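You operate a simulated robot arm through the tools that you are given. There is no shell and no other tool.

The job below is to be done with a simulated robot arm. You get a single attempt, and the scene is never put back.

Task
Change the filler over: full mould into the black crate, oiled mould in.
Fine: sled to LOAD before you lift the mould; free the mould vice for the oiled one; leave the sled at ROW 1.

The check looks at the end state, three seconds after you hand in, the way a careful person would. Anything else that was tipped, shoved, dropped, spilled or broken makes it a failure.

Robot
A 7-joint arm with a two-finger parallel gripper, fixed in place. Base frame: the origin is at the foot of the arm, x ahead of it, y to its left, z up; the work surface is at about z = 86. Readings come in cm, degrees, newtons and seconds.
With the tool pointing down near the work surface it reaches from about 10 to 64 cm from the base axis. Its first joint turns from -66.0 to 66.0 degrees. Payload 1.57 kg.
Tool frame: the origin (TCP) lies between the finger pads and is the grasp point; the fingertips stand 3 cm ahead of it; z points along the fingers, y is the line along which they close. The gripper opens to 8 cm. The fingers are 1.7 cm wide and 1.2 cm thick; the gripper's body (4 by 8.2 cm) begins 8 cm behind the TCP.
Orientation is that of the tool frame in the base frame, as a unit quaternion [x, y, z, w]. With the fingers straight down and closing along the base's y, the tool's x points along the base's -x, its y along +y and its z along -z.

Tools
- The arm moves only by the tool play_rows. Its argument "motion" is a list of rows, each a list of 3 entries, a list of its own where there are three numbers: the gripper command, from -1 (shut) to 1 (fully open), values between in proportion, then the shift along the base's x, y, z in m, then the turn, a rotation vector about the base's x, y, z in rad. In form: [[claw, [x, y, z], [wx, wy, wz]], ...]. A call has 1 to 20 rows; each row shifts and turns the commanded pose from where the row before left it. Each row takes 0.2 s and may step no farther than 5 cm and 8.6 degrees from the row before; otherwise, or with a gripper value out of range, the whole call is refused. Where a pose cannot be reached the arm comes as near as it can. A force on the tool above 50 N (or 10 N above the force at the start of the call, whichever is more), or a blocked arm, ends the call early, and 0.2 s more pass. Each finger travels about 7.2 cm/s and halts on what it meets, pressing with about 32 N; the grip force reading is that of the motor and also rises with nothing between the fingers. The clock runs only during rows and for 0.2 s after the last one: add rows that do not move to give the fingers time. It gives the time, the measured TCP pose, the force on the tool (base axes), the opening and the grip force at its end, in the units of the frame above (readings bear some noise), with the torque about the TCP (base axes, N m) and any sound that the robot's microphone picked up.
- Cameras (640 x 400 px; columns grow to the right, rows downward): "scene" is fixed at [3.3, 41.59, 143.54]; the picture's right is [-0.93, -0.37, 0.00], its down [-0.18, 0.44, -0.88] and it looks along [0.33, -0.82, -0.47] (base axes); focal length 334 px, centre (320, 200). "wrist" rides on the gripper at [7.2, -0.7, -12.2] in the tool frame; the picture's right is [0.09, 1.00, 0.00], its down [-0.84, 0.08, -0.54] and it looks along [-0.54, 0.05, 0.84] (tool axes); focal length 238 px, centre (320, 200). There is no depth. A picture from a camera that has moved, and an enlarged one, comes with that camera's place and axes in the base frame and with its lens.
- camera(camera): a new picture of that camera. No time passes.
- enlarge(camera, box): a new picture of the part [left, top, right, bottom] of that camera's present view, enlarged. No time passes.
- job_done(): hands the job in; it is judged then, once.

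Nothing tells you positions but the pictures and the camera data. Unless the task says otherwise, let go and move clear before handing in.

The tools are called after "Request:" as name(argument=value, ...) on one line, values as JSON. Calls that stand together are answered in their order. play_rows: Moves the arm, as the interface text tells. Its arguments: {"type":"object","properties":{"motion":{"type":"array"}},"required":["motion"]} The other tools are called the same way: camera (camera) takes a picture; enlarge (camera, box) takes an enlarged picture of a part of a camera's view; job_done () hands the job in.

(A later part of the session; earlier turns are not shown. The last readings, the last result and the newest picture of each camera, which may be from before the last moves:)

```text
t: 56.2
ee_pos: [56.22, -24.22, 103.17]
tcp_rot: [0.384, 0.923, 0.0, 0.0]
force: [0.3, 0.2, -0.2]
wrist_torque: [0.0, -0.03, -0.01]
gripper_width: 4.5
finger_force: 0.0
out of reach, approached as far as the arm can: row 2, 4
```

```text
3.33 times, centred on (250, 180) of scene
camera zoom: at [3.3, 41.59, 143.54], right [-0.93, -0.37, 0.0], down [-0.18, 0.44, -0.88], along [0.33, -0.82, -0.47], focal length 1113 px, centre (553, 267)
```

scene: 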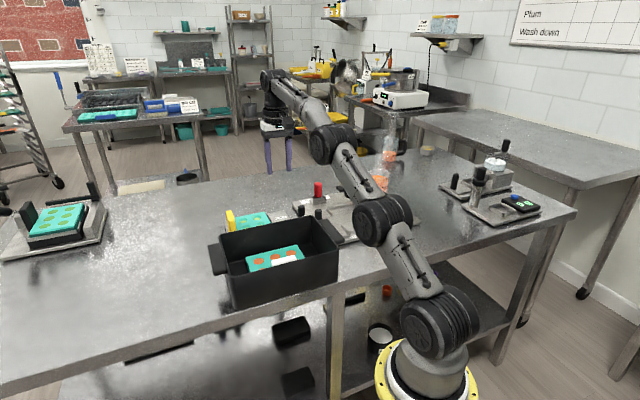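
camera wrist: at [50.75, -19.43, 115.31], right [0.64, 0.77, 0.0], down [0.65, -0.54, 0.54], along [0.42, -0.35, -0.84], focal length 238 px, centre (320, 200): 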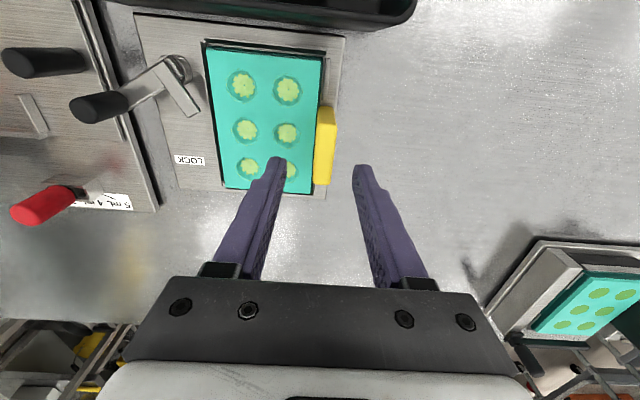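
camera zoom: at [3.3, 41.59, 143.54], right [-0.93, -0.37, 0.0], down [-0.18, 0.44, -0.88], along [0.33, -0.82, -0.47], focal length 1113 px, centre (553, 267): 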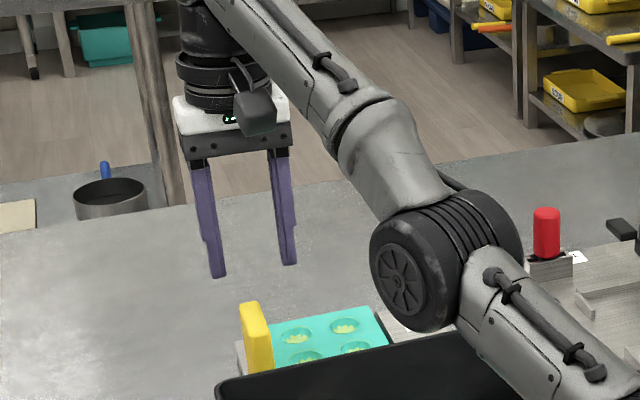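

The arm is near its reach limit at this height. I'll check the whole scene for where the arm links are before going lower.

Request:
camera(camera="scene")

Request:
enlarge(camera="wrist", box=[180, 20, 420, 200])

```text
taken
```

scene: 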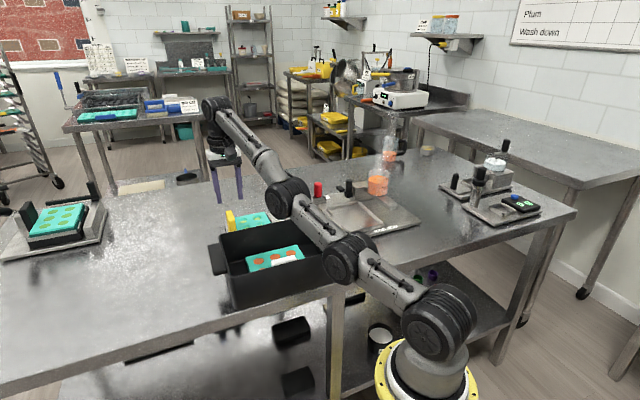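

```text
2.22 times, centred on (300, 110) of wrist
camera zoom: at [50.75, -19.43, 115.31], right [0.64, 0.77, 0.0], down [0.65, -0.54, 0.54], along [0.42, -0.35, -0.84], focal length 530 px, centre (364, 400)
```

zoom: 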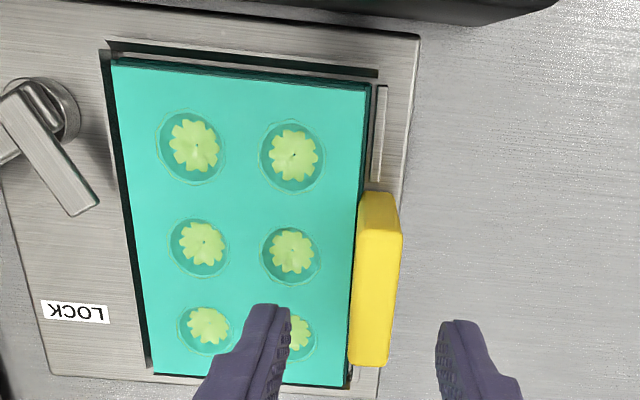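

The arm is stretched but well clear of the crate; it will reach farther at lower height. I'll descend to just above the tab and re-check the position.

Request:
play_rows(motion=[[0.125, [0, 0, -0.015], [0, 0, 0]], [0.125, [0, 0, -0.015], [0, 0, 0]], [0.125, [0, 0, -0.01], [0, 0, 0]], [0.125, [0, 0, 0], [0, 0, 0]]])

Request:
camera(camera="wrist")

Request:
enlarge(camera="wrist", box=[180, 20, 420, 200])

```text
t: 57.2
ee_pos: [57.36, -24.67, 100.73]
tcp_rot: [0.384, 0.923, 0.001, -0.003]
force: [-0.2, 0.8, 0.1]
wrist_torque: [-0.02, -0.01, 0.01]
gripper_width: 4.49
finger_force: 0.0
out of reach, approached as far as the arm can: row 2, 3
```

```text
taken
camera wrist: at [51.9, -19.97, 112.92], right [0.64, 0.77, 0.0], down [0.65, -0.54, 0.54], along [0.41, -0.34, -0.84], focal length 238 px, centre (320, 200)
```

wrist: 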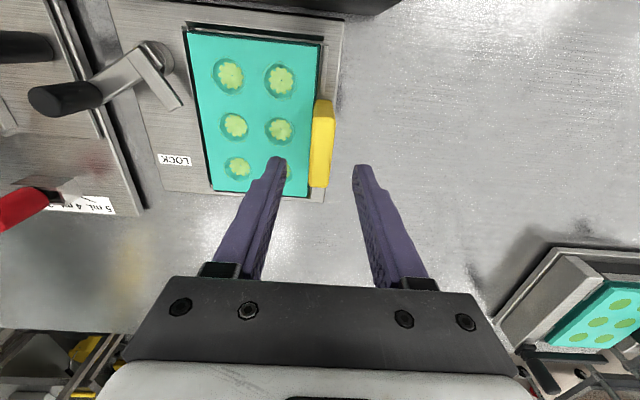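

```text
2.22 times, centred on (300, 110) of wrist
camera zoom: at [51.9, -19.97, 112.92], right [0.64, 0.77, 0.0], down [0.65, -0.54, 0.54], along [0.41, -0.34, -0.84], focal length 530 px, centre (364, 400)
```

zoom: 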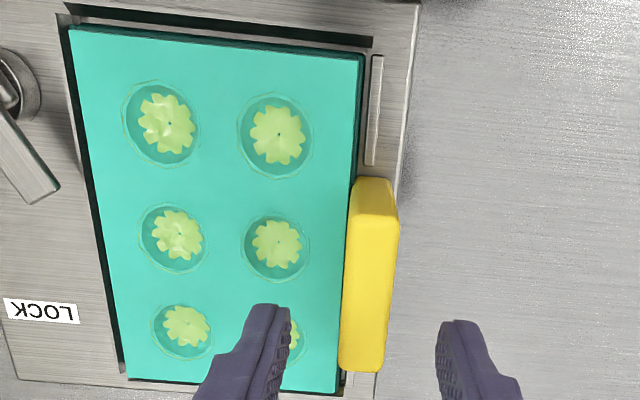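

Alignment is good across the tab thickness. I'll go lower to z≈96 and check convergence of the commanded pose.

Request:
play_rows(motion=[[0.125, [0, 0, -0.012], [0, 0, 0]], [0.125, [0, 0, -0.012], [0, 0, 0]], [0.125, [0, 0, -0.01], [0, 0, 0]], [0.125, [0, 0, 0], [0, 0, 0]]])

Request:
camera(camera="wrist")

Request:
enlarge(camera="scene", box=[190, 140, 310, 240])

```text
t: 58.2
ee_pos: [56.32, -24.19, 100.12]
tcp_rot: [0.383, 0.924, 0.0, -0.008]
force: [0.6, 0.7, -0.7]
wrist_torque: [0.01, 0.01, 0.01]
gripper_width: 4.49
finger_force: 0.0
out of reach, approached as far as the arm can: row 1, 2, 3
```

```text
taken
camera wrist: at [50.97, -19.57, 112.42], right [0.64, 0.77, -0.01], down [0.65, -0.54, 0.53], along [0.4, -0.34, -0.85], focal length 238 px, centre (320, 200)
```

wrist: 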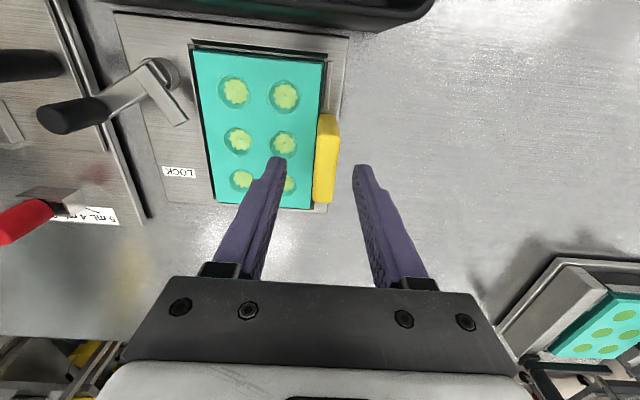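

```text
4.00 times, centred on (250, 190) of scene
camera zoom: at [3.3, 41.59, 143.54], right [-0.93, -0.37, 0.0], down [-0.18, 0.44, -0.88], along [0.33, -0.82, -0.47], focal length 1335 px, centre (600, 240)
```

zoom: 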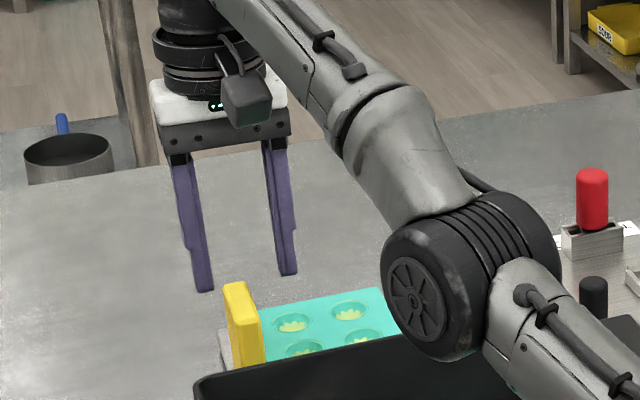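

The solver seems to be stuck near full extension. I'll hold a few idle rows to see whether it converges on the commanded pose.

Request:
play_rows(motion=[[0.125, [0, 0, 0], [0, 0, 0]], [0.125, [0, 0, 0], [0, 0, 0]], [0.125, [0, 0, 0], [0, 0, 0]]])

```text
t: 59.0
ee_pos: [56.25, -24.13, 100.16]
tcp_rot: [0.383, 0.924, -0.001, -0.008]
force: [0.7, 0.7, 0.3]
wrist_torque: [0.03, 0.0, 0.0]
gripper_width: 4.5
finger_force: 0.1
```

The commanded pose follows where the arm actually got to. The fingers already straddle the tab here (only about 0.9 cm off centre along its width), so I'll correct the small tilt and descend straight down at this shorter radius.

Request:
play_rows(motion=[[0.125, [-0.002, 0.0015, 0], [-0.0044, -0.0156, 0]], [0.125, [0, 0, -0.008], [0, 0, 0]], [0.125, [0, 0, -0.008], [0, 0, 0]], [0.125, [0, 0, 0], [0, 0, 0]]])

Request:
camera(camera="wrist")

```text
t: 60.0
ee_pos: [57.35, -24.49, 101.38]
tcp_rot: [0.383, 0.924, 0.001, 0.002]
force: [0.4, 0.7, 0.1]
wrist_torque: [0.01, 0.02, 0.0]
gripper_width: 4.51
finger_force: 0.1
out of reach, approached as far as the arm can: row 1, 2, 3
```

```text
taken
camera wrist: at [51.79, -19.95, 113.49], right [0.64, 0.77, 0.0], down [0.64, -0.54, 0.55], along [0.42, -0.35, -0.84], focal length 238 px, centre (320, 200)
```

wrist: 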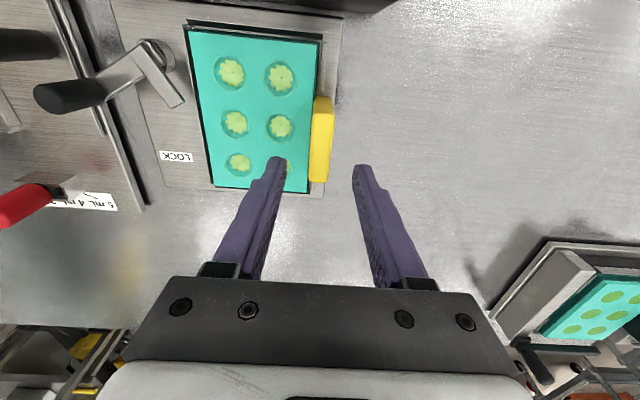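

The arm is stuck in its straight-elbow singularity. I'll retract inward to bend the elbow, keeping the fingertips above everything, then approach again at a low height.

Request:
play_rows(motion=[[0.125, [-0.03, 0.012, 0.005], [0, 0, 0]], [0.125, [-0.04, 0.015, 0.01], [0, 0, 0]], [0.125, [-0.04, 0.015, 0.01], [0, 0, 0]], [0.125, [0, 0, 0], [0, 0, 0]]])

Request:
camera(camera="scene")

```text
t: 61.0
ee_pos: [56.14, -24.43, 102.85]
tcp_rot: [0.383, 0.924, 0.0, 0.007]
force: [0.3, 0.1, -0.3]
wrist_torque: [-0.01, 0.02, -0.02]
gripper_width: 4.51
finger_force: 0.0
out of reach, approached as far as the arm can: row 1, 2, 3
```

```text
taken
```

scene: 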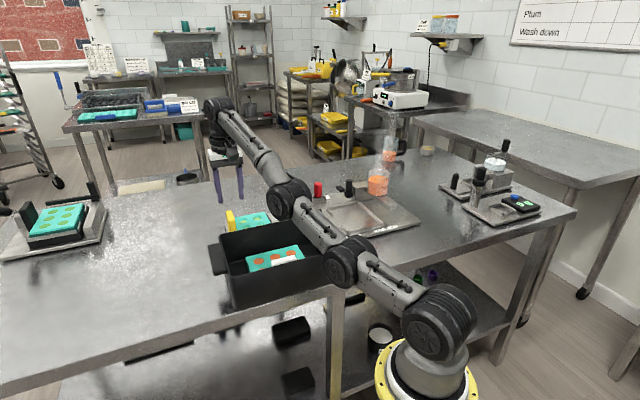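

Request:
play_rows(motion=[[0.125, [-0.044, 0.018, 0], [0, 0, 0]], [0.125, [-0.044, 0.018, 0], [0, 0, 0]], [0.125, [-0.044, 0.018, 0], [0, 0, 0]], [0.125, [0, 0, 0], [0, 0, 0]]])

```text
t: 62.0
ee_pos: [55.0, -24.08, 104.22]
tcp_rot: [0.383, 0.924, 0.001, 0.009]
force: [-0.3, -0.4, -0.7]
wrist_torque: [-0.01, -0.02, 0.0]
gripper_width: 4.48
finger_force: 0.0
out of reach, approached as far as the arm can: row 1, 2, 3
```

The arm is only sliding along its reach limit. I'll look at the arm's shape closely to understand which joint is blocking it.

Request:
enlarge(camera="scene", box=[190, 70, 490, 370])

Request:
enlarge(camera="scene", box=[190, 80, 370, 220])

```text
1.33 times, centred on (340, 220) of scene
camera zoom: at [3.3, 41.59, 143.54], right [-0.93, -0.37, 0.0], down [-0.18, 0.44, -0.88], along [0.33, -0.82, -0.47], focal length 445 px, centre (293, 173)
```

zoom: 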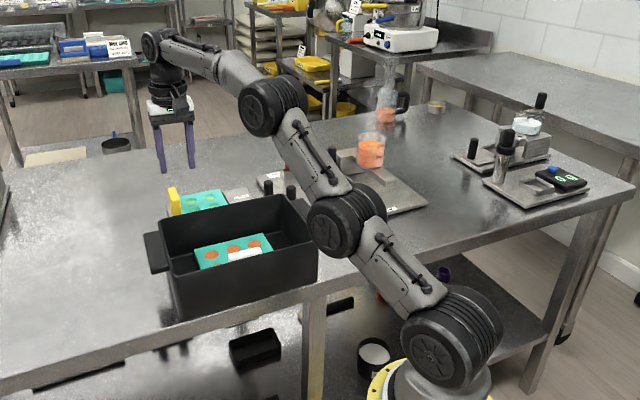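

```text
2.86 times, centred on (280, 150) of scene
camera zoom: at [3.3, 41.59, 143.54], right [-0.93, -0.37, 0.0], down [-0.18, 0.44, -0.88], along [0.33, -0.82, -0.47], focal length 954 px, centre (434, 343)
```

zoom: 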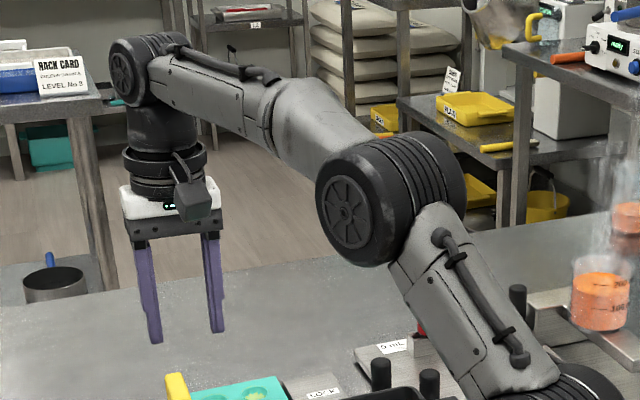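

The elbow isn't actually straight, so this looks like a solver dead-end. I'll probe with small single steps to see which directions respond.

Request:
play_rows(motion=[[0.125, [-0.005, 0.002, 0], [0, 0, 0]]])

Request:
play_rows(motion=[[0.125, [0, 0, 0.01], [0, 0, 0]]])

Request:
play_rows(motion=[[0.125, [-0.004, -0.009, 0], [0, 0, 0]]])

```text
t: 62.4
ee_pos: [51.89, -22.75, 103.54]
tcp_rot: [0.382, 0.924, 0.002, 0.009]
force: [-0.3, -0.6, -0.1]
wrist_torque: [0.0, -0.02, 0.03]
gripper_width: 4.49
finger_force: 0.1
```

```text
t: 62.8
ee_pos: [51.93, -22.75, 104.59]
tcp_rot: [0.383, 0.924, 0.0, 0.008]
force: [0.0, 0.7, 0.2]
wrist_torque: [0.02, 0.03, -0.02]
gripper_width: 4.49
finger_force: 0.1
```

```text
t: 63.2
ee_pos: [51.48, -23.7, 104.49]
tcp_rot: [0.384, 0.923, 0.001, 0.008]
force: [-0.3, -0.1, 0.1]
wrist_torque: [0.01, 0.0, -0.01]
gripper_width: 4.5
finger_force: 0.1
```

Small steps work again. I'll correct the small tilt, go to the crate-side end of the yellow tab at a shorter radius, descend there, and then slide outward along the tab at low height in small steps.

Request:
play_rows(motion=[[0.125, [0, 0, 0], [0.0061, 0.0148, 0]], [0.125, [0.0023, 0.0098, 0], [0, 0, 0]], [0.125, [0.0023, 0.0098, 0], [0, 0, 0]], [0.125, [0.0023, 0.0098, 0], [0, 0, 0]], [0.125, [0.0023, 0.0098, 0], [0, 0, 0]], [0.125, [0, 0, -0.01], [0, 0, 0]], [0.125, [0, 0, -0.01], [0, 0, 0]], [0.125, [0, 0, -0.01], [0, 0, 0]], [0.125, [0, 0, 0], [0, 0, 0]]])

Request:
camera(camera="wrist")

Request:
camera(camera="scene")

```text
t: 65.2
ee_pos: [52.36, -19.74, 101.4]
tcp_rot: [0.383, 0.924, 0.001, 0.0]
force: [-0.5, -1.7, 0.1]
wrist_torque: [0.02, -0.03, 0.0]
gripper_width: 4.48
finger_force: 0.2
```

```text
taken
camera wrist: at [46.9, -15.06, 113.62], right [0.64, 0.77, 0.0], down [0.65, -0.54, 0.54], along [0.42, -0.35, -0.84], focal length 238 px, centre (320, 200)
```

wrist: 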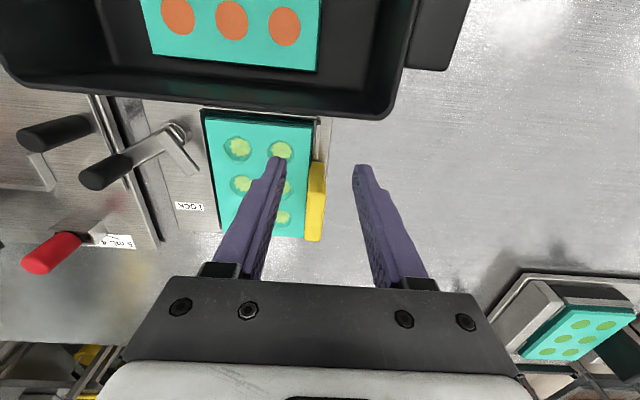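

```text
taken
```

scene: 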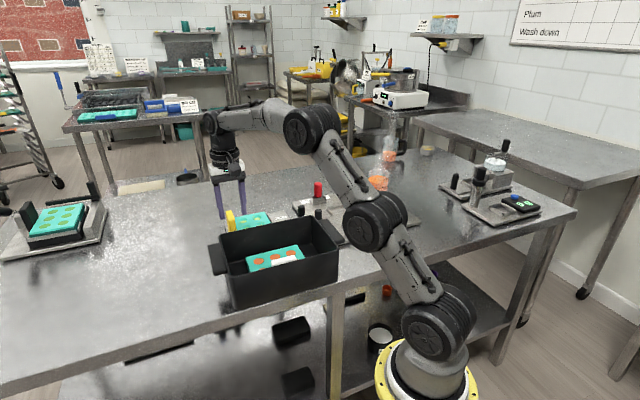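

The arm is back in a healthy shape. I'll descend here beside the end of the tab to grip height.

Request:
play_rows(motion=[[0.125, [0, 0, -0.01], [0, 0, 0]], [0.125, [0, 0, -0.01], [0, 0, 0]], [0.125, [0, 0, -0.01], [0, 0, 0]], [0.125, [0, 0, -0.01], [0, 0, 0]], [0.125, [0, 0, 0], [0, 0, 0]]])

Request:
camera(camera="wrist")

Request:
enlarge(camera="scene", box=[190, 130, 330, 260])

```text
t: 66.4
ee_pos: [52.37, -19.72, 97.41]
tcp_rot: [0.383, 0.924, 0.0, 0.001]
force: [-1.1, 0.2, 0.6]
wrist_torque: [-0.02, 0.0, -0.01]
gripper_width: 4.48
finger_force: 0.1
```

```text
taken
camera wrist: at [46.88, -15.07, 109.6], right [0.64, 0.77, 0.0], down [0.65, -0.54, 0.54], along [0.42, -0.35, -0.84], focal length 238 px, centre (320, 200)
```

wrist: 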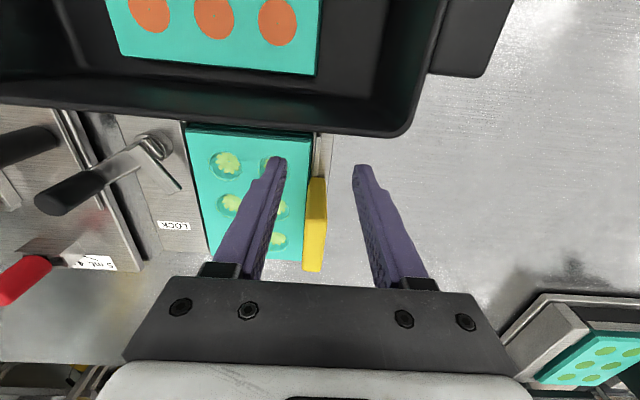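

```text
3.08 times, centred on (260, 195) of scene
camera zoom: at [3.3, 41.59, 143.54], right [-0.93, -0.37, 0.0], down [-0.18, 0.44, -0.88], along [0.33, -0.82, -0.47], focal length 1027 px, centre (505, 215)
```

zoom: 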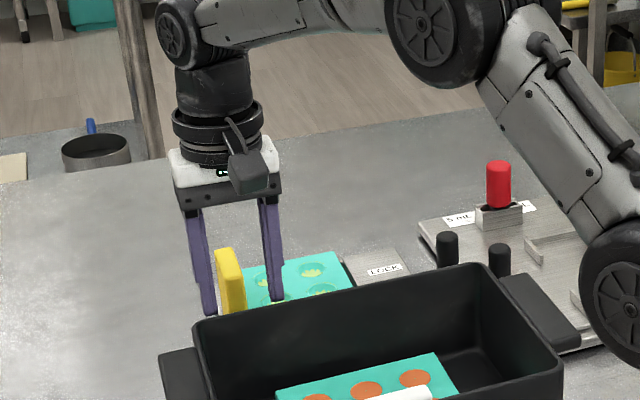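

Request:
play_rows(motion=[[0.125, [0, 0, -0.01], [0, 0, 0]], [0.125, [0, 0, -0.01], [0, 0, 0]], [0.125, [0, 0, -0.01], [0, 0, 0]], [0.125, [0, 0, -0.004], [0, 0, 0]], [0.125, [0, 0, 0], [0, 0, 0]]])

Request:
camera(camera="wrist")

Request:
enlarge(camera="scene", box=[190, 150, 310, 250])

```text
t: 67.6
ee_pos: [52.39, -19.74, 94.15]
tcp_rot: [0.383, 0.924, 0.001, 0.001]
force: [-0.5, -0.2, 0.1]
wrist_torque: [0.01, -0.02, 0.01]
gripper_width: 4.48
finger_force: 0.0
```

```text
taken
camera wrist: at [46.93, -15.1, 106.25], right [0.64, 0.77, 0.0], down [0.65, -0.54, 0.54], along [0.42, -0.35, -0.84], focal length 238 px, centre (320, 200)
```

wrist: 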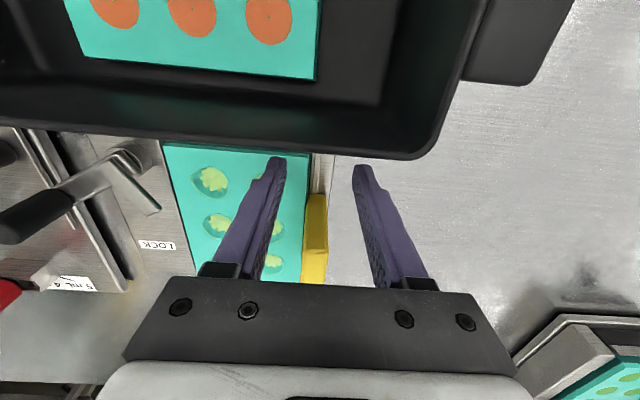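

```text
4.00 times, centred on (250, 200) of scene
camera zoom: at [3.3, 41.59, 143.54], right [-0.93, -0.37, 0.0], down [-0.18, 0.44, -0.88], along [0.33, -0.82, -0.47], focal length 1335 px, centre (600, 200)
```

zoom: 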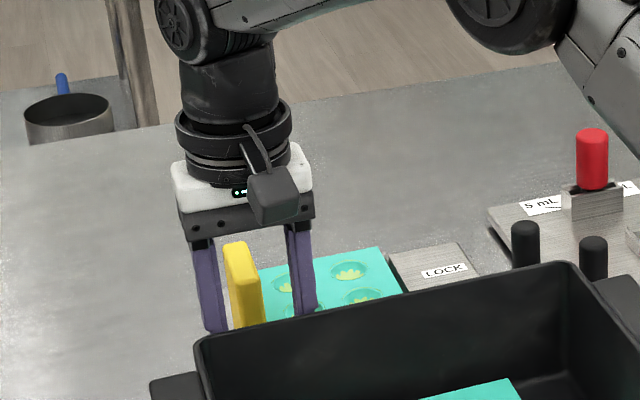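

The fingers are lined up either side of the tab. I'll slide outward along it in 1 cm steps.

Request:
play_rows(motion=[[0.125, [0.0071, -0.0071, 0], [0, 0, 0]], [0.125, [0.0071, -0.0071, 0], [0, 0, 0]], [0.125, [0.0071, -0.0071, 0], [0, 0, 0]], [0.125, [0.0071, -0.0071, 0], [0, 0, 0]], [0.125, [0, 0, 0], [0, 0, 0]]])

Request:
camera(camera="wrist")

```text
t: 68.8
ee_pos: [55.33, -22.59, 94.07]
tcp_rot: [0.383, 0.924, 0.001, 0.001]
force: [-0.2, -0.2, -0.9]
wrist_torque: [-0.01, 0.02, 0.03]
gripper_width: 4.47
finger_force: 0.0
```

```text
taken
camera wrist: at [49.8, -17.97, 106.29], right [0.64, 0.77, 0.0], down [0.65, -0.54, 0.54], along [0.42, -0.35, -0.84], focal length 238 px, centre (320, 200)
```

wrist: 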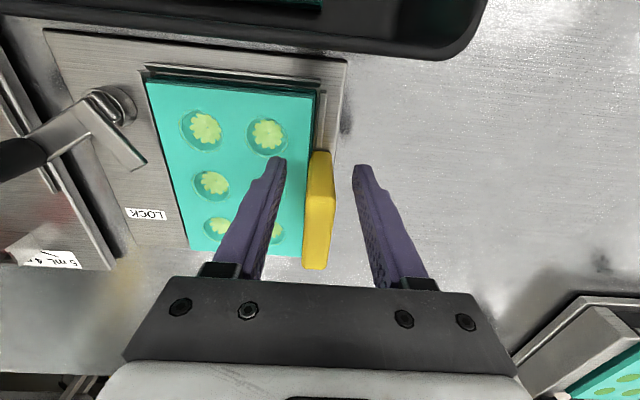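

Request:
play_rows(motion=[[0.125, [0.0067, -0.0067, 0], [0, 0, 0]], [0.125, [0.0067, -0.0067, 0], [0, 0, 0]], [0.125, [0, 0, 0], [0, 0, 0]]])

Request:
camera(camera="wrist")

Request:
enlarge(camera="scene", box=[190, 150, 310, 250])

```text
t: 69.6
ee_pos: [56.54, -23.86, 94.03]
tcp_rot: [0.383, 0.924, 0.001, 0.001]
force: [0.8, 0.3, -0.9]
wrist_torque: [-0.02, 0.0, 0.01]
gripper_width: 4.5
finger_force: 0.1
```

```text
taken
camera wrist: at [51.12, -19.3, 106.29], right [0.64, 0.77, 0.0], down [0.65, -0.54, 0.54], along [0.42, -0.35, -0.84], focal length 238 px, centre (320, 200)
```

wrist: 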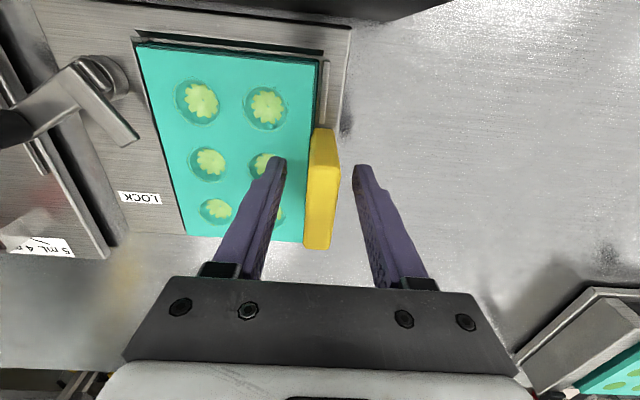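

```text
4.00 times, centred on (250, 200) of scene
camera zoom: at [3.3, 41.59, 143.54], right [-0.93, -0.37, 0.0], down [-0.18, 0.44, -0.88], along [0.33, -0.82, -0.47], focal length 1335 px, centre (600, 200)
```

zoom: 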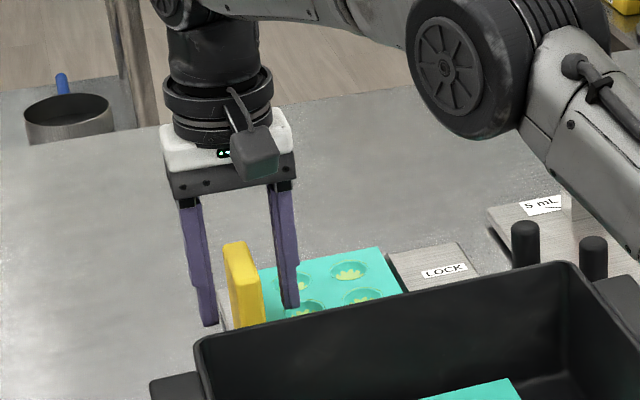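

Good position: the tab is centred between the fingers. Closing on the yellow tab.

Request:
play_rows(motion=[[-1, [0, 0, 0], [0, 0, 0]], [-1, [0, 0, 0], [0, 0, 0]], [-1, [0, 0, 0], [0, 0, 0]], [-1, [0, 0, 0], [0, 0, 0]]])

Request:
camera(camera="wrist")

```text
t: 70.6
ee_pos: [56.62, -23.83, 94.07]
tcp_rot: [0.383, 0.924, 0.001, 0.001]
force: [0.0, -0.5, 0.4]
wrist_torque: [0.0, -0.04, 0.0]
gripper_width: 1.75
finger_force: 31.8
```

```text
taken
camera wrist: at [51.12, -19.29, 106.28], right [0.64, 0.77, 0.0], down [0.65, -0.54, 0.54], along [0.42, -0.35, -0.84], focal length 238 px, centre (320, 200)
```

wrist: 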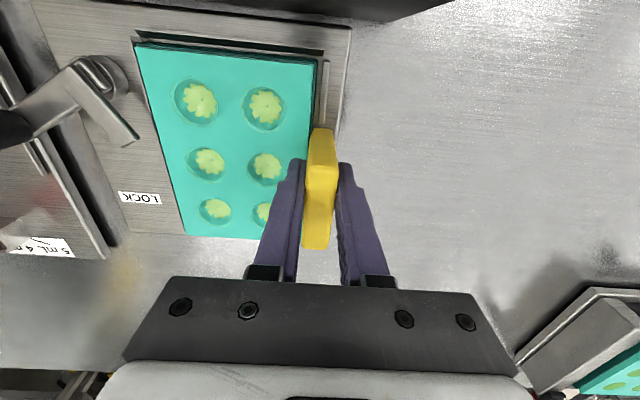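

Gripped. I'll lift in small steps and check that the mould comes free of the vice level.

Request:
play_rows(motion=[[-1, [0, 0, 0.004], [0, 0, 0]], [-1, [0, 0, 0.005], [0, 0, 0]], [-1, [0, 0, 0.005], [0, 0, 0]], [-1, [0, 0, 0.006], [0, 0, 0]], [-1, [0, 0, 0], [0, 0, 0]]])

Request:
camera(camera="wrist")

Request:
enlarge(camera="scene", box=[190, 150, 310, 250])

```text
t: 71.8
ee_pos: [56.65, -23.94, 96.15]
tcp_rot: [0.383, 0.924, 0.001, 0.002]
force: [-0.1, 0.5, -0.9]
wrist_torque: [0.06, -0.05, 0.01]
gripper_width: 1.74
finger_force: 32.1
```

```text
taken
camera wrist: at [51.12, -19.25, 108.31], right [0.64, 0.77, 0.0], down [0.65, -0.54, 0.54], along [0.42, -0.35, -0.84], focal length 238 px, centre (320, 200)
```

wrist: 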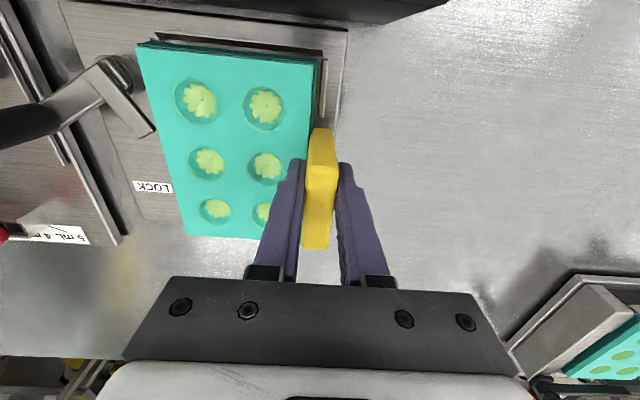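

```text
4.00 times, centred on (250, 200) of scene
camera zoom: at [3.3, 41.59, 143.54], right [-0.93, -0.37, 0.0], down [-0.18, 0.44, -0.88], along [0.33, -0.82, -0.47], focal length 1335 px, centre (600, 200)
```

zoom: 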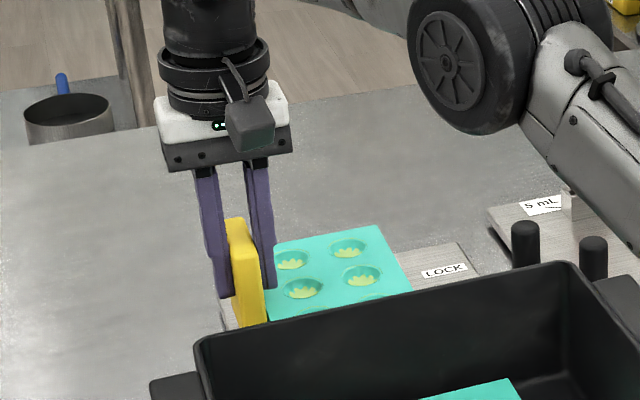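

The oiled mould is free and level. I'll lift further in small steps while moving it toward the filler, keeping within reach and above the lever handle.

Request:
play_rows(motion=[[-1, [0, 0, 0.006], [0, 0, 0]], [-1, [0, 0, 0.006], [0, 0, 0]], [-1, [0, 0, 0.006], [0, 0, 0]], [-1, [0, 0, 0.006], [0, 0, 0]], [-1, [-0.004, -0.003, 0.006], [0, 0, 0]], [-1, [-0.004, -0.004, 0.006], [0, 0, 0]], [-1, [-0.005, -0.004, 0.006], [0, 0, 0]], [-1, [-0.005, -0.004, 0.006], [0, 0, 0]], [-1, [-0.005, -0.004, 0.006], [0, 0, 0]], [-1, [0, 0, 0], [0, 0, 0]]])

Request:
camera(camera="wrist")

Request:
camera(camera="scene")

```text
t: 74.0
ee_pos: [54.25, -25.92, 101.49]
tcp_rot: [0.383, 0.924, 0.001, 0.0]
force: [-0.2, -0.2, -0.7]
wrist_torque: [0.05, -0.02, -0.01]
gripper_width: 1.77
finger_force: 32.4
```

```text
taken
camera wrist: at [48.76, -21.21, 113.7], right [0.64, 0.77, 0.0], down [0.65, -0.54, 0.54], along [0.42, -0.35, -0.84], focal length 238 px, centre (320, 200)
```

wrist: 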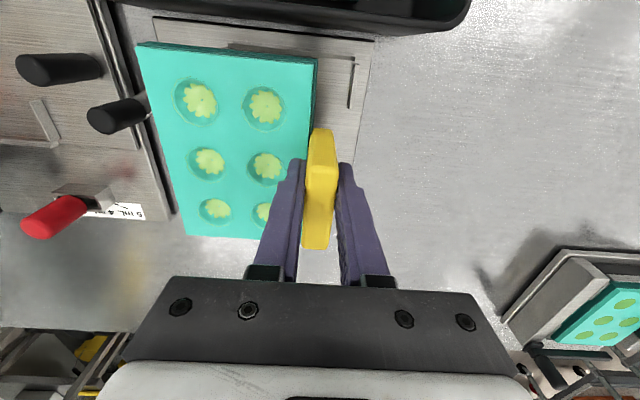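

```text
taken
```

scene: 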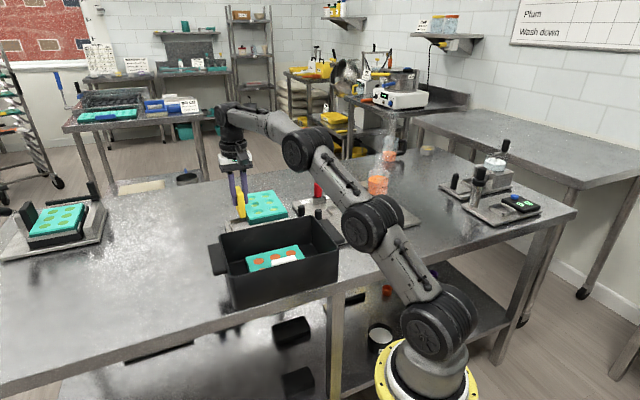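

No reach problems now. I'll zoom in on how the mould sits in the grip, to compare it with how the white one sat (same pixel geometry means the same offset).

Request:
enlarge(camera="wrist", box=[140, 0, 420, 260])

Request:
play_rows(motion=[[-1, [-0.0109, -0.0057, 0.006], [0, 0, 0]], [-1, [-0.0109, -0.0057, 0.007], [0, 0, 0]], [-1, [-0.0109, -0.0057, 0.007], [0, 0, 0]], [-1, [-0.0109, -0.0057, 0.007], [0, 0, 0]], [-1, [-0.0109, -0.0057, 0.007], [0, 0, 0]], [-1, [-0.011, -0.0057, 0.007], [0, 0, 0]], [-1, [0, 0, 0], [0, 0, 0]]])

Request:
camera(camera="wrist")

```text
1.54 times, centred on (280, 130) of wrist
camera zoom: at [48.76, -21.21, 113.7], right [0.64, 0.77, 0.0], down [0.65, -0.54, 0.54], along [0.42, -0.35, -0.84], focal length 367 px, centre (382, 308)
```

zoom: 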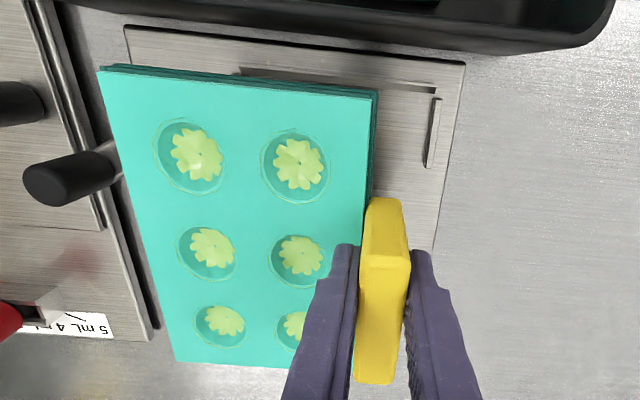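

```text
t: 75.6
ee_pos: [47.83, -29.22, 105.71]
tcp_rot: [0.384, 0.923, 0.001, 0.0]
force: [-0.3, -0.2, -1.3]
wrist_torque: [0.03, 0.0, 0.02]
gripper_width: 1.75
finger_force: 32.1
```

```text
taken
camera wrist: at [42.23, -24.63, 117.75], right [0.64, 0.77, 0.0], down [0.65, -0.54, 0.54], along [0.42, -0.34, -0.84], focal length 238 px, centre (320, 200)
```

wrist: 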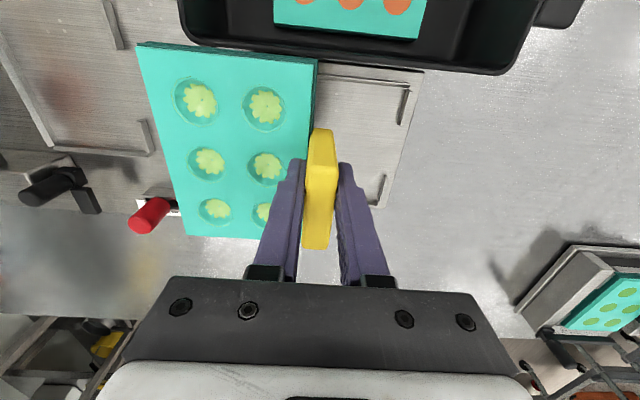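

Comparing grips: the yellow mould sits about 0.8 cm farther out and 0.5 cm lower relative to the fingers than the white one did. So the placement target is about (31.3,-42.3), touching down near z≈94.8. I'll carry it over the sled at z≈106.

Request:
play_rows(motion=[[-1, [-0.01, -0.008, 0.001], [0, 0, 0]], [-1, [-0.0138, -0.0109, 0.001], [0, 0, 0]], [-1, [-0.0138, -0.0109, 0], [0, 0, 0]], [-1, [-0.0138, -0.0109, 0], [0, 0, 0]], [-1, [-0.0138, -0.0109, 0], [0, 0, 0]], [-1, [-0.0138, -0.0109, 0], [0, 0, 0]], [-1, [-0.0138, -0.0109, 0], [0, 0, 0]], [-1, [-0.0138, -0.0109, 0], [0, 0, 0]], [-1, [-0.0138, -0.0109, 0], [0, 0, 0]], [-1, [-0.0138, -0.0109, 0], [0, 0, 0]], [-1, [-0.0138, -0.0109, 0], [0, 0, 0]], [-1, [-0.0138, -0.0109, 0], [0, 0, 0]], [-1, [-0.0033, -0.0027, 0], [0, 0, 0]], [-1, [0, 0, 0], [0, 0, 0]]])

Request:
camera(camera="wrist")

Request:
enlarge(camera="scene", box=[290, 120, 430, 250])

```text
t: 78.6
ee_pos: [31.14, -42.36, 105.71]
tcp_rot: [0.384, 0.924, 0.001, 0.001]
force: [0.3, -0.4, -2.2]
wrist_torque: [0.09, -0.03, -0.03]
gripper_width: 1.77
finger_force: 31.9
```

```text
taken
camera wrist: at [25.74, -37.7, 117.95], right [0.64, 0.77, 0.0], down [0.65, -0.54, 0.54], along [0.42, -0.35, -0.84], focal length 238 px, centre (320, 200)
```

wrist: 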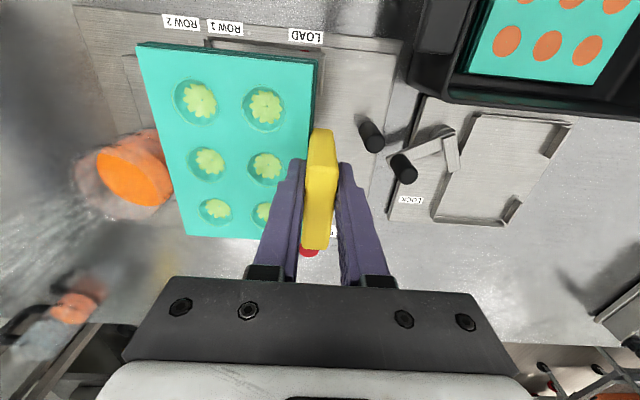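

```text
3.08 times, centred on (360, 185) of scene
camera zoom: at [3.3, 41.59, 143.54], right [-0.93, -0.37, 0.0], down [-0.18, 0.44, -0.88], along [0.33, -0.82, -0.47], focal length 1027 px, centre (197, 246)
```

zoom: 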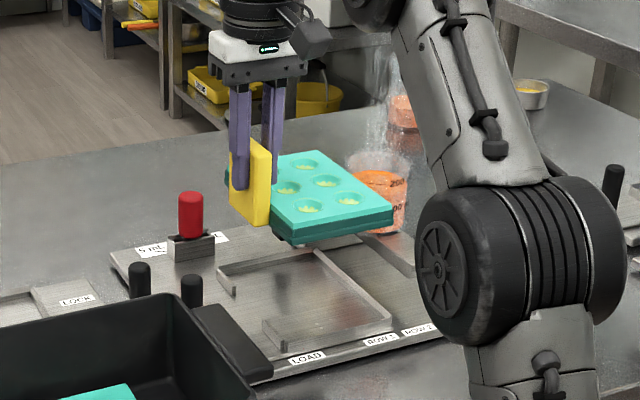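

The mould is over the sled nest; the beaker is close to its left edge. I'll zoom in to check that gap before descending.

Request:
enlarge(camera="wrist", box=[60, 10, 340, 250])

Request:
enlarge(camera="scene", box=[355, 155, 415, 215])

```text
1.67 times, centred on (200, 130) of wrist
camera zoom: at [25.74, -37.7, 117.95], right [0.64, 0.77, 0.0], down [0.65, -0.54, 0.54], along [0.42, -0.35, -0.84], focal length 397 px, centre (520, 317)
```

zoom: 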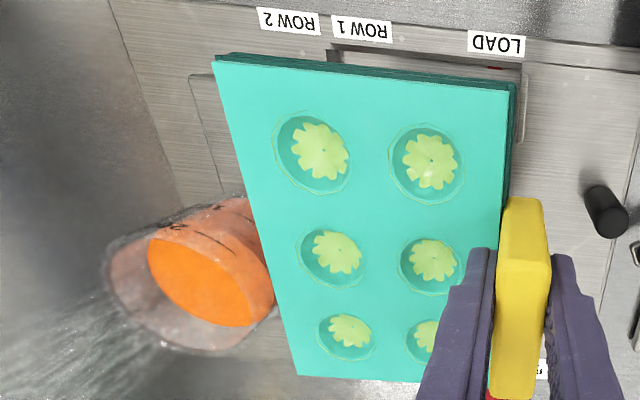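

```text
6.67 times, centred on (385, 185) of scene
camera zoom: at [3.3, 41.59, 143.54], right [-0.93, -0.37, 0.0], down [-0.18, 0.44, -0.88], along [0.33, -0.82, -0.47], focal length 2226 px, centre (-113, 300)
```

zoom: 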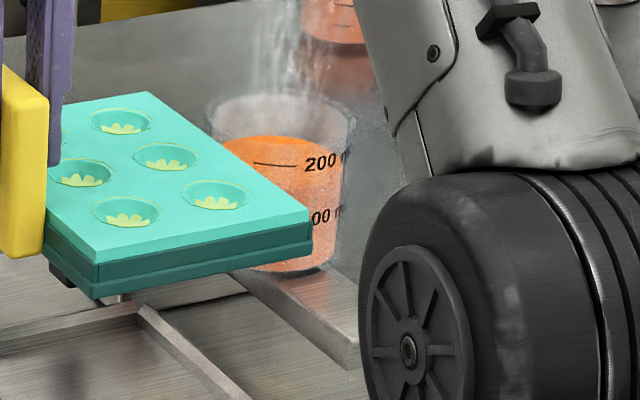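

The beaker is close but not touching. I'll shift 0.2 cm away from it and descend straight to just above the nest walls.

Request:
play_rows(motion=[[-1, [0.0022, 0.0012, 0], [0, 0, 0]], [-1, [0, 0, -0.01], [0, 0, 0]], [-1, [0, 0, -0.014], [0, 0, 0]], [-1, [0, 0, -0.014], [0, 0, 0]], [-1, [0, 0, -0.014], [0, 0, 0]], [-1, [0, 0, -0.014], [0, 0, 0]], [-1, [0, 0, -0.014], [0, 0, 0]], [-1, [0, 0, -0.008], [0, 0, 0]], [-1, [0, 0, 0], [0, 0, 0]]])

Request:
camera(camera="wrist")

Request:
enlarge(camera="scene", box=[310, 170, 430, 250])

Request:
enlarge(camera="wrist", box=[110, 0, 350, 250])

```text
t: 80.6
ee_pos: [31.63, -42.37, 96.92]
tcp_rot: [0.383, 0.924, 0.0, 0.0]
force: [0.8, -0.5, -0.8]
wrist_torque: [0.03, -0.04, -0.02]
gripper_width: 1.78
finger_force: 32.1
```

```text
taken
camera wrist: at [26.0, -37.55, 109.11], right [0.64, 0.77, 0.0], down [0.65, -0.54, 0.54], along [0.42, -0.35, -0.84], focal length 238 px, centre (320, 200)
```

wrist: 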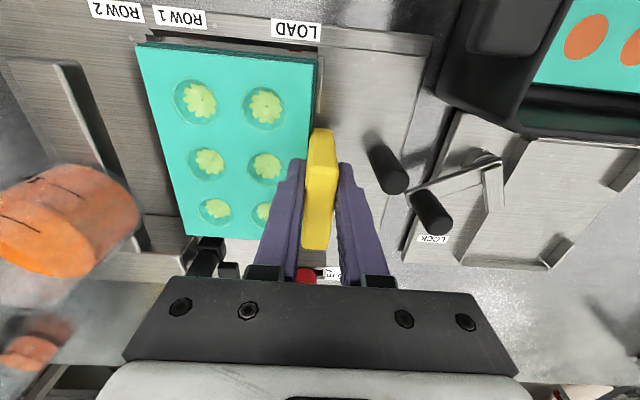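

```text
5.00 times, centred on (370, 210) of scene
camera zoom: at [3.3, 41.59, 143.54], right [-0.93, -0.37, 0.0], down [-0.18, 0.44, -0.88], along [0.33, -0.82, -0.47], focal length 1669 px, centre (70, 150)
```

zoom: 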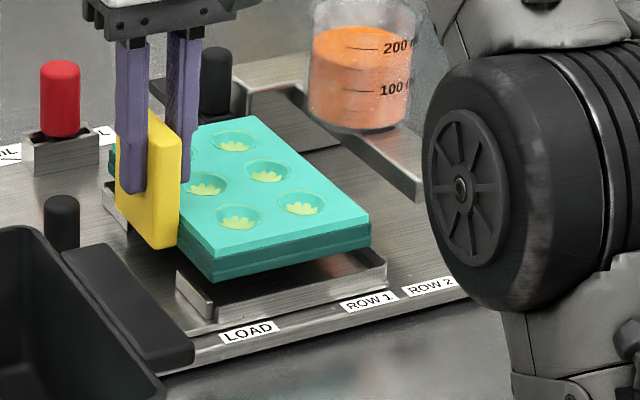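

```text
1.60 times, centred on (230, 125) of wrist
camera zoom: at [26.0, -37.55, 109.11], right [0.64, 0.77, 0.0], down [0.65, -0.54, 0.54], along [0.42, -0.35, -0.84], focal length 381 px, centre (464, 320)
```

zoom: 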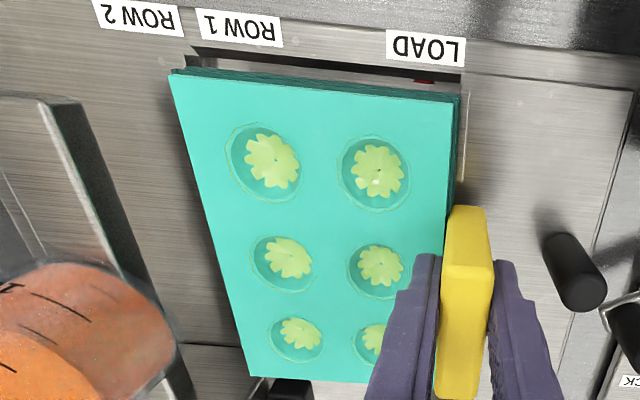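

I estimate the mould is about 0.2–0.3 cm off toward +s compared to where the white one sat. I'll shift it back by about 0.2 cm, lower slightly, and inspect it against the nest walls.

Request:
play_rows(motion=[[-1, [-0.0015, -0.0015, 0], [0, 0, 0]], [-1, [0, 0, -0.005], [0, 0, 0]], [-1, [0, 0, 0], [0, 0, 0]]])

Request:
enlarge(camera="scene", box=[335, 190, 405, 240])

Request:
enlarge(camera="wrist", box=[120, 10, 340, 130])

```text
t: 81.4
ee_pos: [31.24, -42.33, 96.39]
tcp_rot: [0.384, 0.924, 0.001, 0.0]
force: [-1.3, 0.2, -0.5]
wrist_torque: [0.06, -0.05, 0.02]
gripper_width: 1.74
finger_force: 32.2
```

```text
8.00 times, centred on (370, 215) of scene
camera zoom: at [3.3, 41.59, 143.54], right [-0.93, -0.37, 0.0], down [-0.18, 0.44, -0.88], along [0.33, -0.82, -0.47], focal length 2671 px, centre (-80, 80)
```

zoom: 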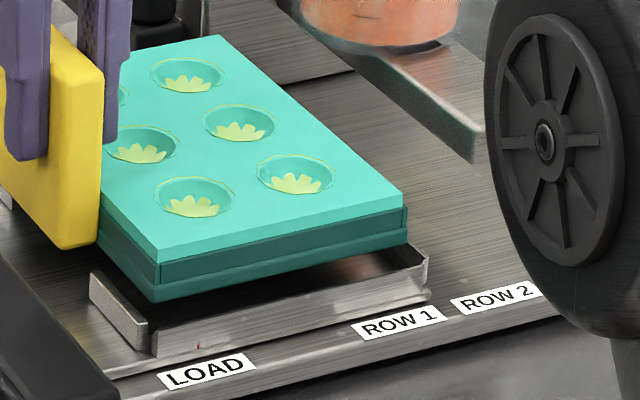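

```text
2.91 times, centred on (230, 70) of wrist
camera zoom: at [25.81, -37.67, 108.64], right [0.64, 0.77, 0.0], down [0.65, -0.54, 0.54], along [0.42, -0.34, -0.84], focal length 693 px, centre (582, 578)
```

zoom: 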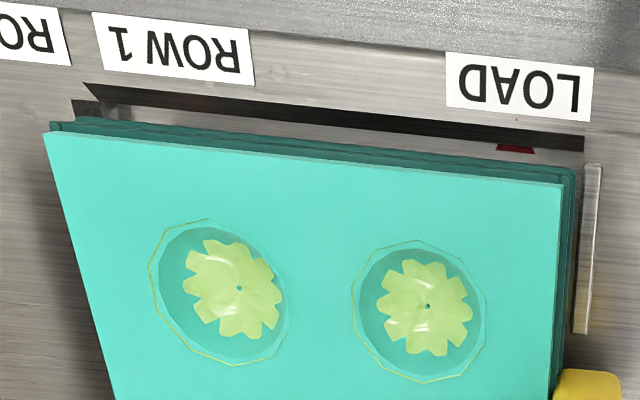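

By comparing the same corner features seen from directly above, the mould needs about a 0.2 cm shift toward the near wall; the other direction matches. I'll apply that and lower gently.

Request:
play_rows(motion=[[-1, [-0.0013, 0.0013, 0], [0, 0, 0]], [-1, [0, 0, -0.004], [0, 0, 0]], [-1, [0, 0, -0.003], [0, 0, 0]], [-1, [0, 0, 0], [0, 0, 0]]])

Request:
enlarge(camera="scene", box=[335, 190, 405, 240])

Request:
enlarge(camera="wrist", box=[120, 10, 340, 130])

```text
t: 82.4
ee_pos: [31.17, -42.24, 95.7]
tcp_rot: [0.383, 0.924, 0.001, 0.0]
force: [-0.1, -0.1, -0.6]
wrist_torque: [0.02, 0.0, -0.03]
gripper_width: 1.75
finger_force: 31.8
```

```text
8.00 times, centred on (370, 215) of scene
camera zoom: at [3.3, 41.59, 143.54], right [-0.93, -0.37, 0.0], down [-0.18, 0.44, -0.88], along [0.33, -0.82, -0.47], focal length 2671 px, centre (-80, 80)
```

zoom: 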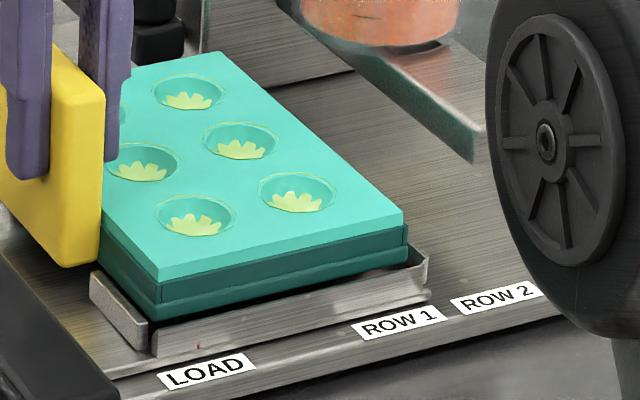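

```text
2.91 times, centred on (230, 70) of wrist
camera zoom: at [25.69, -37.53, 107.93], right [0.64, 0.77, 0.0], down [0.65, -0.54, 0.54], along [0.42, -0.35, -0.84], focal length 693 px, centre (582, 578)
```

zoom: 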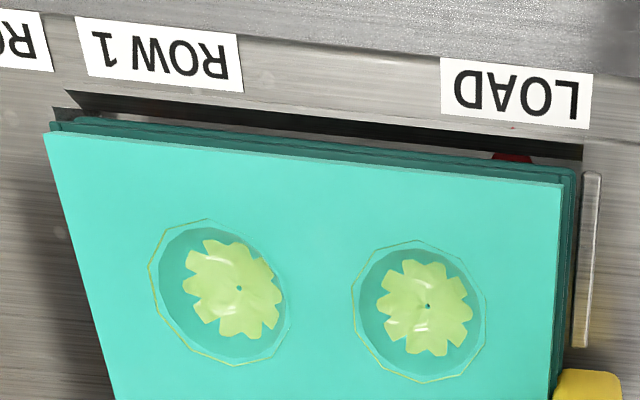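

The mould is lined up inside the nest walls on all visible sides. I'll continue down gently, watching for contact.

Request:
play_rows(motion=[[-1, [0, 0, -0.002], [0, 0, 0]], [-1, [0, 0, -0.002], [0, 0, 0]], [-1, [0, 0, 0], [0, 0, 0]]])

Request:
play_rows(motion=[[-1, [0, 0, -0.002], [0, 0, 0]], [-1, [0, 0, 0], [0, 0, 0]]])

Request:
play_rows(motion=[[-1, [0, 0, -0.002], [0, 0, 0]], [-1, [0, 0, 0], [0, 0, 0]]])

Request:
enlarge(camera="scene", box=[335, 190, 405, 240])

```text
t: 83.2
ee_pos: [31.21, -42.21, 95.22]
tcp_rot: [0.384, 0.924, 0.001, -0.001]
force: [0.5, -0.2, -2.2]
wrist_torque: [0.03, -0.03, 0.0]
gripper_width: 1.77
finger_force: 32.0
```

```text
t: 83.8
ee_pos: [31.19, -42.23, 95.15]
tcp_rot: [0.382, 0.924, 0.001, -0.001]
force: [-0.2, 0.5, -2.9]
wrist_torque: [0.04, -0.03, 0.0]
gripper_width: 1.76
finger_force: 31.7
```

```text
t: 84.4
ee_pos: [31.24, -42.18, 95.06]
tcp_rot: [0.383, 0.924, 0.002, -0.001]
force: [-0.6, 0.3, -0.7]
wrist_torque: [0.04, -0.02, -0.01]
gripper_width: 1.77
finger_force: 32.0
```

```text
8.00 times, centred on (370, 215) of scene
camera zoom: at [3.3, 41.59, 143.54], right [-0.93, -0.37, 0.0], down [-0.18, 0.44, -0.88], along [0.33, -0.82, -0.47], focal length 2671 px, centre (-80, 80)
```

zoom: 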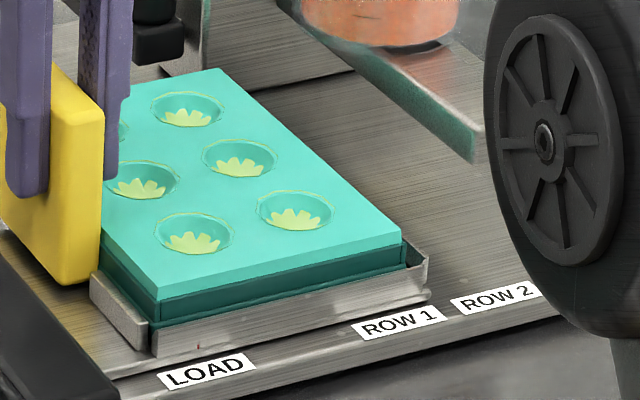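

The mould's base is dropping inside the nest walls. I'll continue to touchdown.

Request:
play_rows(motion=[[-1, [0, 0, -0.002], [0, 0, 0]], [-1, [0, 0, 0], [0, 0, 0]]])

Request:
play_rows(motion=[[-1, [0, 0, -0.002], [0, 0, 0]], [-1, [0, 0, 0], [0, 0, 0]]])

Request:
play_rows(motion=[[-1, [0, 0, -0.002], [0, 0, 0]], [-1, [0, 0, 0], [0, 0, 0]]])

Request:
enlarge(camera="scene", box=[335, 190, 405, 240])

```text
t: 85.0
ee_pos: [31.17, -42.2, 94.77]
tcp_rot: [0.382, 0.924, 0.002, 0.0]
force: [0.7, 0.0, -1.8]
wrist_torque: [0.06, -0.03, 0.0]
gripper_width: 1.74
finger_force: 32.0
```

```text
t: 85.6
ee_pos: [31.26, -42.22, 94.66]
tcp_rot: [0.383, 0.924, 0.0, 0.001]
force: [1.1, 0.4, 4.9]
wrist_torque: [0.22, 0.41, 0.0]
gripper_width: 1.77
finger_force: 32.4
```

```text
t: 86.2
ee_pos: [31.31, -42.14, 94.62]
tcp_rot: [0.383, 0.924, 0.0, 0.002]
force: [-4.5, 5.6, 24.0]
wrist_torque: [0.4, 0.59, -0.01]
gripper_width: 1.75
finger_force: 31.8
```

```text
8.00 times, centred on (370, 215) of scene
camera zoom: at [3.27, 41.63, 143.52], right [-0.93, -0.37, 0.0], down [-0.18, 0.44, -0.88], along [0.33, -0.82, -0.47], focal length 2671 px, centre (-80, 80)
```

zoom: 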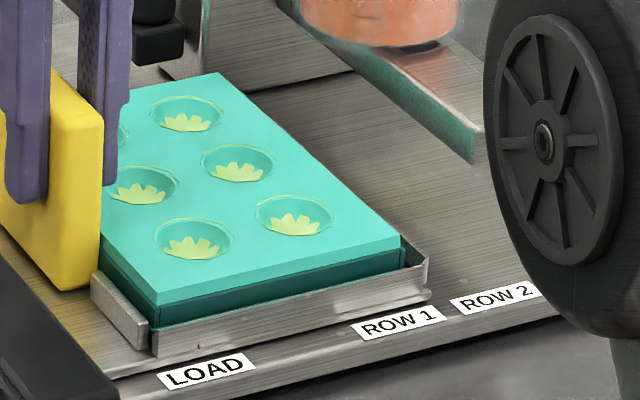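

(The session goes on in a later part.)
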